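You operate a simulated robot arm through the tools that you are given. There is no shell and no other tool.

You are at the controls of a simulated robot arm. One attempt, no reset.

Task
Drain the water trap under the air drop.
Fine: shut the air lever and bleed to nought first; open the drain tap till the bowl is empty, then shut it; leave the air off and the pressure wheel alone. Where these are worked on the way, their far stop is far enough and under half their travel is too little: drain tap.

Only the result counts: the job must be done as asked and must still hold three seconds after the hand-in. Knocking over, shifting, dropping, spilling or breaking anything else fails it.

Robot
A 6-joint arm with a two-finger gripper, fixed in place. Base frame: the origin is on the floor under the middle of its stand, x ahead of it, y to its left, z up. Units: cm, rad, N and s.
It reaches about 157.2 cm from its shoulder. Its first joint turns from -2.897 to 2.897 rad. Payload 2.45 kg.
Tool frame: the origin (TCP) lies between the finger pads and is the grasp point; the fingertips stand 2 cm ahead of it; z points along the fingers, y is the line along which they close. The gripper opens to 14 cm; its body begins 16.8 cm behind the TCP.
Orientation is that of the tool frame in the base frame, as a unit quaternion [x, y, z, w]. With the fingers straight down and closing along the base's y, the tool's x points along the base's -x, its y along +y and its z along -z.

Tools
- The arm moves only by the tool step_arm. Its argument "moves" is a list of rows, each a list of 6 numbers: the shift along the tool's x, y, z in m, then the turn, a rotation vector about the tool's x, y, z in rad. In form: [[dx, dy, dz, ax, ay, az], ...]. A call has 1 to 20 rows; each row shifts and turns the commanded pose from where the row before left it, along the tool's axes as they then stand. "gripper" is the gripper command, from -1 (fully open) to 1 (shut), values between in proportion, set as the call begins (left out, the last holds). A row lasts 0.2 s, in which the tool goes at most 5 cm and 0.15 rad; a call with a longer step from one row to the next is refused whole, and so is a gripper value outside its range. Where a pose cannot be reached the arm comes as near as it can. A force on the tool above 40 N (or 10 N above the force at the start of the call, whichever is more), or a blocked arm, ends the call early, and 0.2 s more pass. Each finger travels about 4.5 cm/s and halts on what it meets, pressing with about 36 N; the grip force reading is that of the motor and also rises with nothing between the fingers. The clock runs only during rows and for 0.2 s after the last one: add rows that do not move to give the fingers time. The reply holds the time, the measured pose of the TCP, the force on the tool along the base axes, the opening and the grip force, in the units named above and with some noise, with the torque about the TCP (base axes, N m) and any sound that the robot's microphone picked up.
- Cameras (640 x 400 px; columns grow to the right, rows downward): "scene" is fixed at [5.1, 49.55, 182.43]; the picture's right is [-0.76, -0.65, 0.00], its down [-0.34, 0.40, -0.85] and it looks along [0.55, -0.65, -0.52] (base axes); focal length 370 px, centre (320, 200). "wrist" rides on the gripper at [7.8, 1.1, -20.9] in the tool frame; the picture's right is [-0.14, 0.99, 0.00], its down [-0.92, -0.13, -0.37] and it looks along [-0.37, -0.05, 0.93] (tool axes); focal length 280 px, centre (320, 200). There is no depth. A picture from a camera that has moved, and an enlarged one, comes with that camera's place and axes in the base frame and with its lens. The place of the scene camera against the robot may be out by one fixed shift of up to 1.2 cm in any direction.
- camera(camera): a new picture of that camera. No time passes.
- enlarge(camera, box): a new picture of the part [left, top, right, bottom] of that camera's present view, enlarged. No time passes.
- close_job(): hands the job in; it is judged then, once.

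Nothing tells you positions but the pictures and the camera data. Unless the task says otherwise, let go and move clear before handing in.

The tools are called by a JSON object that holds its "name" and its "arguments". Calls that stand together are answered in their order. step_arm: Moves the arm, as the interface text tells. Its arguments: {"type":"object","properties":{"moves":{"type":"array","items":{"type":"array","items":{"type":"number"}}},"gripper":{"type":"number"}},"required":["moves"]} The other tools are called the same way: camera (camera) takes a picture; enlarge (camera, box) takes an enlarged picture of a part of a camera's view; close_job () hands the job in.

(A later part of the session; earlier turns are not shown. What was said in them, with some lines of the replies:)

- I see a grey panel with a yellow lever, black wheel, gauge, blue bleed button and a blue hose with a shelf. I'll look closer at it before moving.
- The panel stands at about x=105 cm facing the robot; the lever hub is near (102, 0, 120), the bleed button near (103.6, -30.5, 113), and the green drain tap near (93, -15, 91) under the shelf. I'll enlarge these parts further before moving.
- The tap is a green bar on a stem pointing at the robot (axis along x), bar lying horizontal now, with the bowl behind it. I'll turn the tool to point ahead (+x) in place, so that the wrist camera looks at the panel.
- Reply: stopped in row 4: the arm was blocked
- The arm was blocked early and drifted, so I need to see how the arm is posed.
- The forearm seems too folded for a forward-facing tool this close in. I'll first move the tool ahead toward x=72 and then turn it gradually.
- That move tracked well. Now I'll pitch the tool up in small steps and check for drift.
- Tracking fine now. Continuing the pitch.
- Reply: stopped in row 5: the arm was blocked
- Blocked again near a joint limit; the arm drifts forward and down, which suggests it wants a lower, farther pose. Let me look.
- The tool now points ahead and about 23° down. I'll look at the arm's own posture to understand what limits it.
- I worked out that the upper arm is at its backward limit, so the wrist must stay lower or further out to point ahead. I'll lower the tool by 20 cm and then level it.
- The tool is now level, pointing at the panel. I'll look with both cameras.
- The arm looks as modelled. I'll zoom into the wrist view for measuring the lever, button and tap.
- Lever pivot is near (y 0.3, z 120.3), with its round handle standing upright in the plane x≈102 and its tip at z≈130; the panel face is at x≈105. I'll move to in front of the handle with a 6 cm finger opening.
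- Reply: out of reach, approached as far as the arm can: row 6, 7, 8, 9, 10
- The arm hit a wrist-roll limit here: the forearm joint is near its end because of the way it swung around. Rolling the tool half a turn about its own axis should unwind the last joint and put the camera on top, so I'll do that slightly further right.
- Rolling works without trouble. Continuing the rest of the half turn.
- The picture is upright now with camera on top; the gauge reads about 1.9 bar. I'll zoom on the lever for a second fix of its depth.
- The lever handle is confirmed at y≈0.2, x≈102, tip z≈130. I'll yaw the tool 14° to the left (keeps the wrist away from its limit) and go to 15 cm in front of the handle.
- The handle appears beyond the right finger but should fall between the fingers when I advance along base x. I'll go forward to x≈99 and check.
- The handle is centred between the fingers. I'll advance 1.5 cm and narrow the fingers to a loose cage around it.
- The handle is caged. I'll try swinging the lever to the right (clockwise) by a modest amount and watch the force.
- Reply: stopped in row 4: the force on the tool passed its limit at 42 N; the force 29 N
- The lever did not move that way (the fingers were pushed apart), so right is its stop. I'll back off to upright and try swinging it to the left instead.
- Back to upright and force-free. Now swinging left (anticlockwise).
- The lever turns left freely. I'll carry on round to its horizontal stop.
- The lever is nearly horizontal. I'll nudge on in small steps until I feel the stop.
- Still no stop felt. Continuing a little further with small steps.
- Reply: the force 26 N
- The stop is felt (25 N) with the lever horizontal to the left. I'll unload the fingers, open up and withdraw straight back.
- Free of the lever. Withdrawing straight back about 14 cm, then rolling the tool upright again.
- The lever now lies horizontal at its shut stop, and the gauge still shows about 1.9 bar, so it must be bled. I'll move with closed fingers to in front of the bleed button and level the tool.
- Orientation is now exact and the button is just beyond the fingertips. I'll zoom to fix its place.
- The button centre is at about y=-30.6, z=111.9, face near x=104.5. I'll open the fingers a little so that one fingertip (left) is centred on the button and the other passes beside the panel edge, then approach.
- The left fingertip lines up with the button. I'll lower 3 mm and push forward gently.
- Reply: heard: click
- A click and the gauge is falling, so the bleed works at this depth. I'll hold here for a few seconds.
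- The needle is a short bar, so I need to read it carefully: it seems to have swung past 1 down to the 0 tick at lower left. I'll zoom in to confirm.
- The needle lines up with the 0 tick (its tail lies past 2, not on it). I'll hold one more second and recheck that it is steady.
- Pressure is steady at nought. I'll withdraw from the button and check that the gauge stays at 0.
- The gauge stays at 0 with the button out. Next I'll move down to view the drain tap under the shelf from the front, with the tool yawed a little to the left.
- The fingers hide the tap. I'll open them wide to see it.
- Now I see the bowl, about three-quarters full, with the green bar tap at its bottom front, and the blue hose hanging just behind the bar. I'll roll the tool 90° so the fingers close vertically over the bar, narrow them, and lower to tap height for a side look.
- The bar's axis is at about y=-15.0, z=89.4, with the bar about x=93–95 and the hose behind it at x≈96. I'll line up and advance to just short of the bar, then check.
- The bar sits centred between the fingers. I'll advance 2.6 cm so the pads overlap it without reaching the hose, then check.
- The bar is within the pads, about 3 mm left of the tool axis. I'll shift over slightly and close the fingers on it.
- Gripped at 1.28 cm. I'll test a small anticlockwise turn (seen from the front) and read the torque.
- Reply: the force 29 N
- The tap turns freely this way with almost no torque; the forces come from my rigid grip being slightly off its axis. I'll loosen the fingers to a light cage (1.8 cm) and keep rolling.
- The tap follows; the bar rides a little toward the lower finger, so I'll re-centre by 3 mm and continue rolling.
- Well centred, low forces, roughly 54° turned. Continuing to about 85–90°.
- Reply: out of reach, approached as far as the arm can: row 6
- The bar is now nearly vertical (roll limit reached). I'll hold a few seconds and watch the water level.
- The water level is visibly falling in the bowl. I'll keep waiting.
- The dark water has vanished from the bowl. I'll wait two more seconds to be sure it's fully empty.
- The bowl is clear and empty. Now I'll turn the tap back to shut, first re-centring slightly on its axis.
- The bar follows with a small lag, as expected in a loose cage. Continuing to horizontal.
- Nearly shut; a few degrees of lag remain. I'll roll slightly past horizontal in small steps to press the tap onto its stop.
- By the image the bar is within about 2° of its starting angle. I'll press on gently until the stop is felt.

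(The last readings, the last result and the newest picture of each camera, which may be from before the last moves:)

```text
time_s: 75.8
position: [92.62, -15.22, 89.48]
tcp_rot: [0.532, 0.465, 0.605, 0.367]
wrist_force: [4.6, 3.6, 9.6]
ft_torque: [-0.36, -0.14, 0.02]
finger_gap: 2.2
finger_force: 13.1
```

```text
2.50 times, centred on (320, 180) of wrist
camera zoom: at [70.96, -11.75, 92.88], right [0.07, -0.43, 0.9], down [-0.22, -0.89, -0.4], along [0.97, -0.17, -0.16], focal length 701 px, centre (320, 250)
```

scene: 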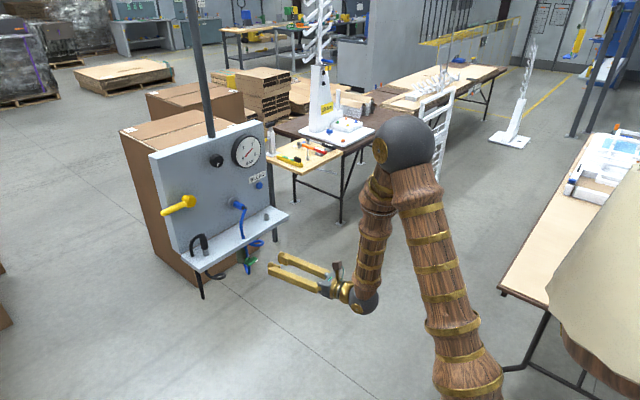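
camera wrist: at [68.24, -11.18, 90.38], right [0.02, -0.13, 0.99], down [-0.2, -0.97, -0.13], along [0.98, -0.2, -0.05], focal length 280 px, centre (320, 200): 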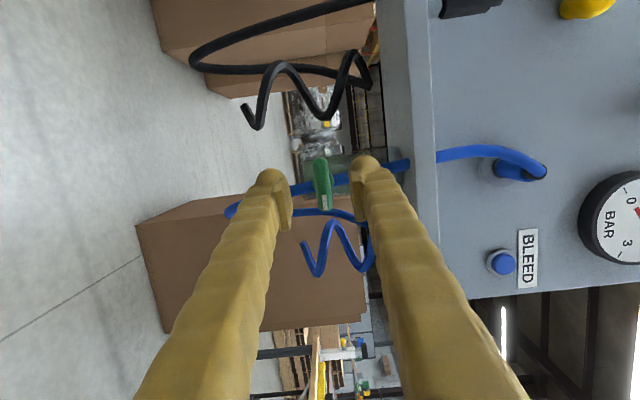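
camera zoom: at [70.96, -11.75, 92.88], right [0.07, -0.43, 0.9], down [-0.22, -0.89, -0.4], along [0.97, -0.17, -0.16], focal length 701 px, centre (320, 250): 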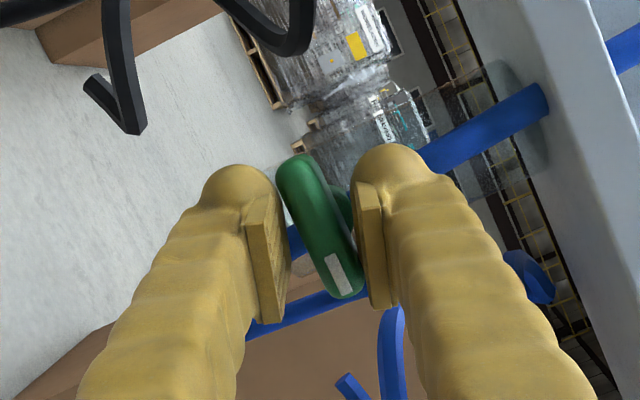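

The stop is felt (0.36 Nm and the fingers being pushed apart), so the tap is shut. I'll open the fingers first, then level the roll, and withdraw straight back.

{"name": "step_arm", "arguments": {"moves": [[0, 0, 0, 0, 0, 0], [0, 0, 0, 0, 0, 0], [0, 0, 0, 0, 0, 0], [0, 0, 0, 0, 0, 0], [0, 0, 0, 0, 0, -0.08], [0, 0, 0, 0, 0, -0.08], [0, 0, 0, 0, 0, -0.08], [0, 0, 0, 0, 0, 0]], "gripper": 0.3}}

{"name": "enlarge", "arguments": {"camera": "wrist", "box": [240, 100, 400, 260]}}

{"name": "enlarge", "arguments": {"camera": "scene", "box": [220, 220, 300, 290]}}

```text
time_s: 77.6
position: [92.78, -15.14, 89.44]
tcp_rot: [0.473, 0.525, 0.557, 0.436]
wrist_force: [0.0, 0.3, -0.3]
ft_torque: [-0.01, 0.01, 0.02]
finger_gap: 4.89
finger_force: 0.1
```

```text
2.50 times, centred on (320, 180) of wrist
camera zoom: at [70.84, -11.15, 90.99], right [0.04, -0.2, 0.98], down [-0.2, -0.96, -0.19], along [0.98, -0.19, -0.08], focal length 701 px, centre (320, 250)
```

zoom: 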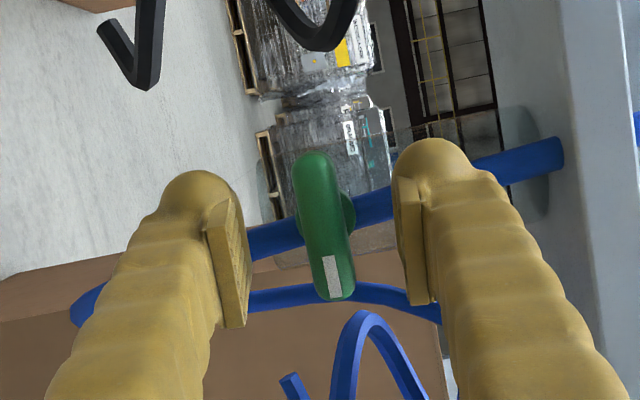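

```text
5.71 times, centred on (260, 255) of scene
camera zoom: at [5.1, 49.55, 182.43], right [-0.76, -0.65, 0.0], down [-0.34, 0.4, -0.85], along [0.55, -0.65, -0.52], focal length 2117 px, centre (663, -114)
```

zoom: 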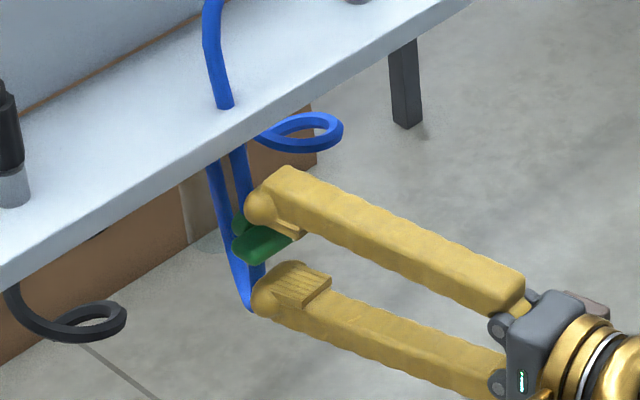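

Clear of the bar, which lies as it did at the start. Withdrawing straight back.

{"name": "step_arm", "arguments": {"moves": [[0.0026, -0.0002, -0.0148, 0, 0, 0], [0.0048, -0.0003, -0.0276, 0, 0, 0], [0.0048, -0.0003, -0.0276, 0, 0, 0], [0.0048, -0.0003, -0.0276, 0, 0, 0], [0.0048, -0.0003, -0.0276, 0, 0, 0], [0, 0, 0, 0, 0, 0], [0, 0, 0, 0, 0, 0]]}}

{"name": "camera", "arguments": {"camera": "scene"}}

{"name": "enlarge", "arguments": {"camera": "scene", "box": [226, 236, 274, 280]}}

{"name": "enlarge", "arguments": {"camera": "wrist", "box": [260, 80, 400, 240]}}

{"name": "enlarge", "arguments": {"camera": "scene", "box": [150, 120, 290, 220]}}

```text
time_s: 79.2
position: [79.99, -15.11, 89.29]
tcp_rot: [0.473, 0.526, 0.558, 0.435]
wrist_force: [0.6, 0.6, 0.0]
ft_torque: [-0.04, -0.01, 0.03]
finger_gap: 4.88
finger_force: 0.1
```

```text
taken
```

scene: 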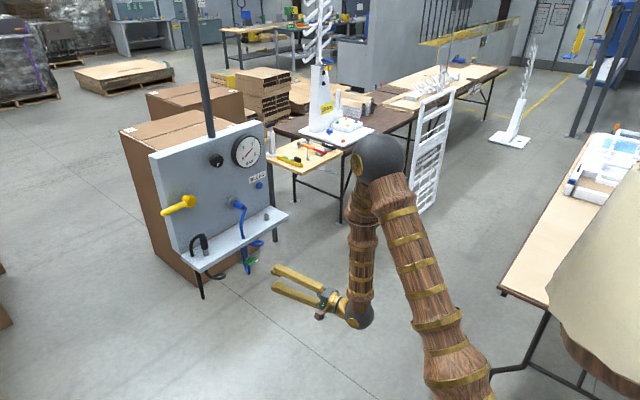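

```text
9.09 times, centred on (250, 258) of scene
camera zoom: at [5.1, 49.55, 182.43], right [-0.76, -0.65, 0.0], down [-0.34, 0.4, -0.85], along [0.55, -0.65, -0.52], focal length 3368 px, centre (956, -327)
```

zoom: 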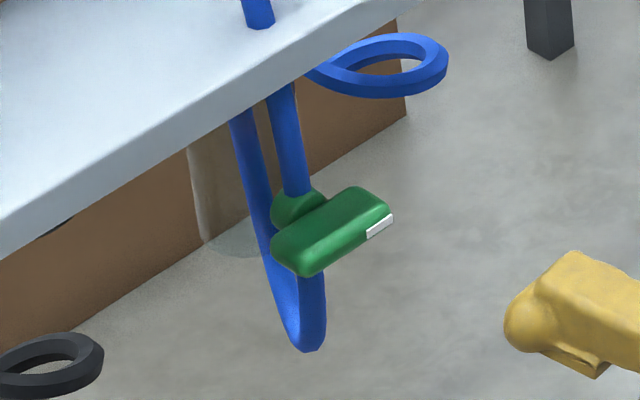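

```text
2.50 times, centred on (330, 160) of wrist
camera zoom: at [58.24, -11.13, 90.98], right [0.04, -0.2, 0.98], down [-0.2, -0.96, -0.19], along [0.98, -0.19, -0.08], focal length 701 px, centre (295, 300)
```

zoom: 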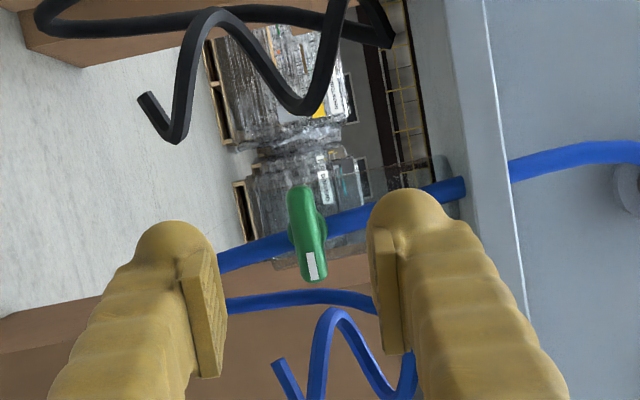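

```text
4.00 times, centred on (220, 170) of scene
camera zoom: at [5.1, 49.55, 182.43], right [-0.76, -0.65, 0.0], down [-0.34, 0.4, -0.85], along [0.55, -0.65, -0.52], focal length 1482 px, centre (720, 320)
```

zoom: 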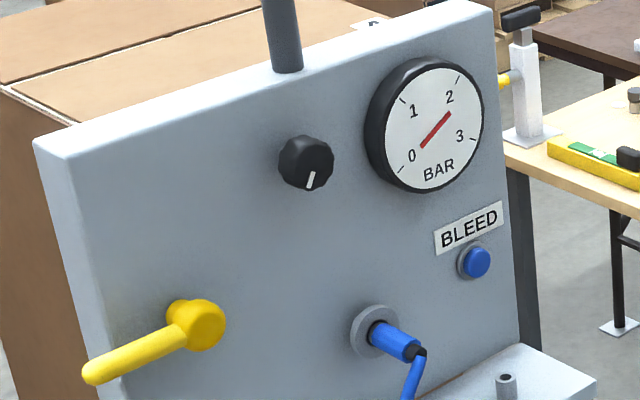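

The tap bar sits exactly where it started (shut), and the bowl is clear and empty. The lever is horizontal at its off stop, the gauge reads 0, and the pressure wheel is as it was. The hand is clear, so I'm handing the job in.

{"name": "close_job", "arguments": {}}

```text
The job is handed in.
```

The water trap is drained and I've handed the job in; I don't have the verdict yet.

- **Air lever:** turned 90° left onto its stop, and left off.
- **Bleed:** I held the button until the gauge dropped from about 1.9 bar to 0. It still read 0 when I handed in.
- **Drain tap:** turned about 85°, not quite a quarter turn because the wrist reached its limit. It stayed open until the bowl was clear, then I turned it back until I felt the stop. The bar sits where it started.
- **Pressure wheel:** not touched; its mark looks the same as at the start.

I first tried the lever to the right. It was already at its stop that way, so I pushed with about 42 N before backing off. The lever didn't move and I saw no damage. The fingers were open and about 11 cm clear of the tap at hand-in.
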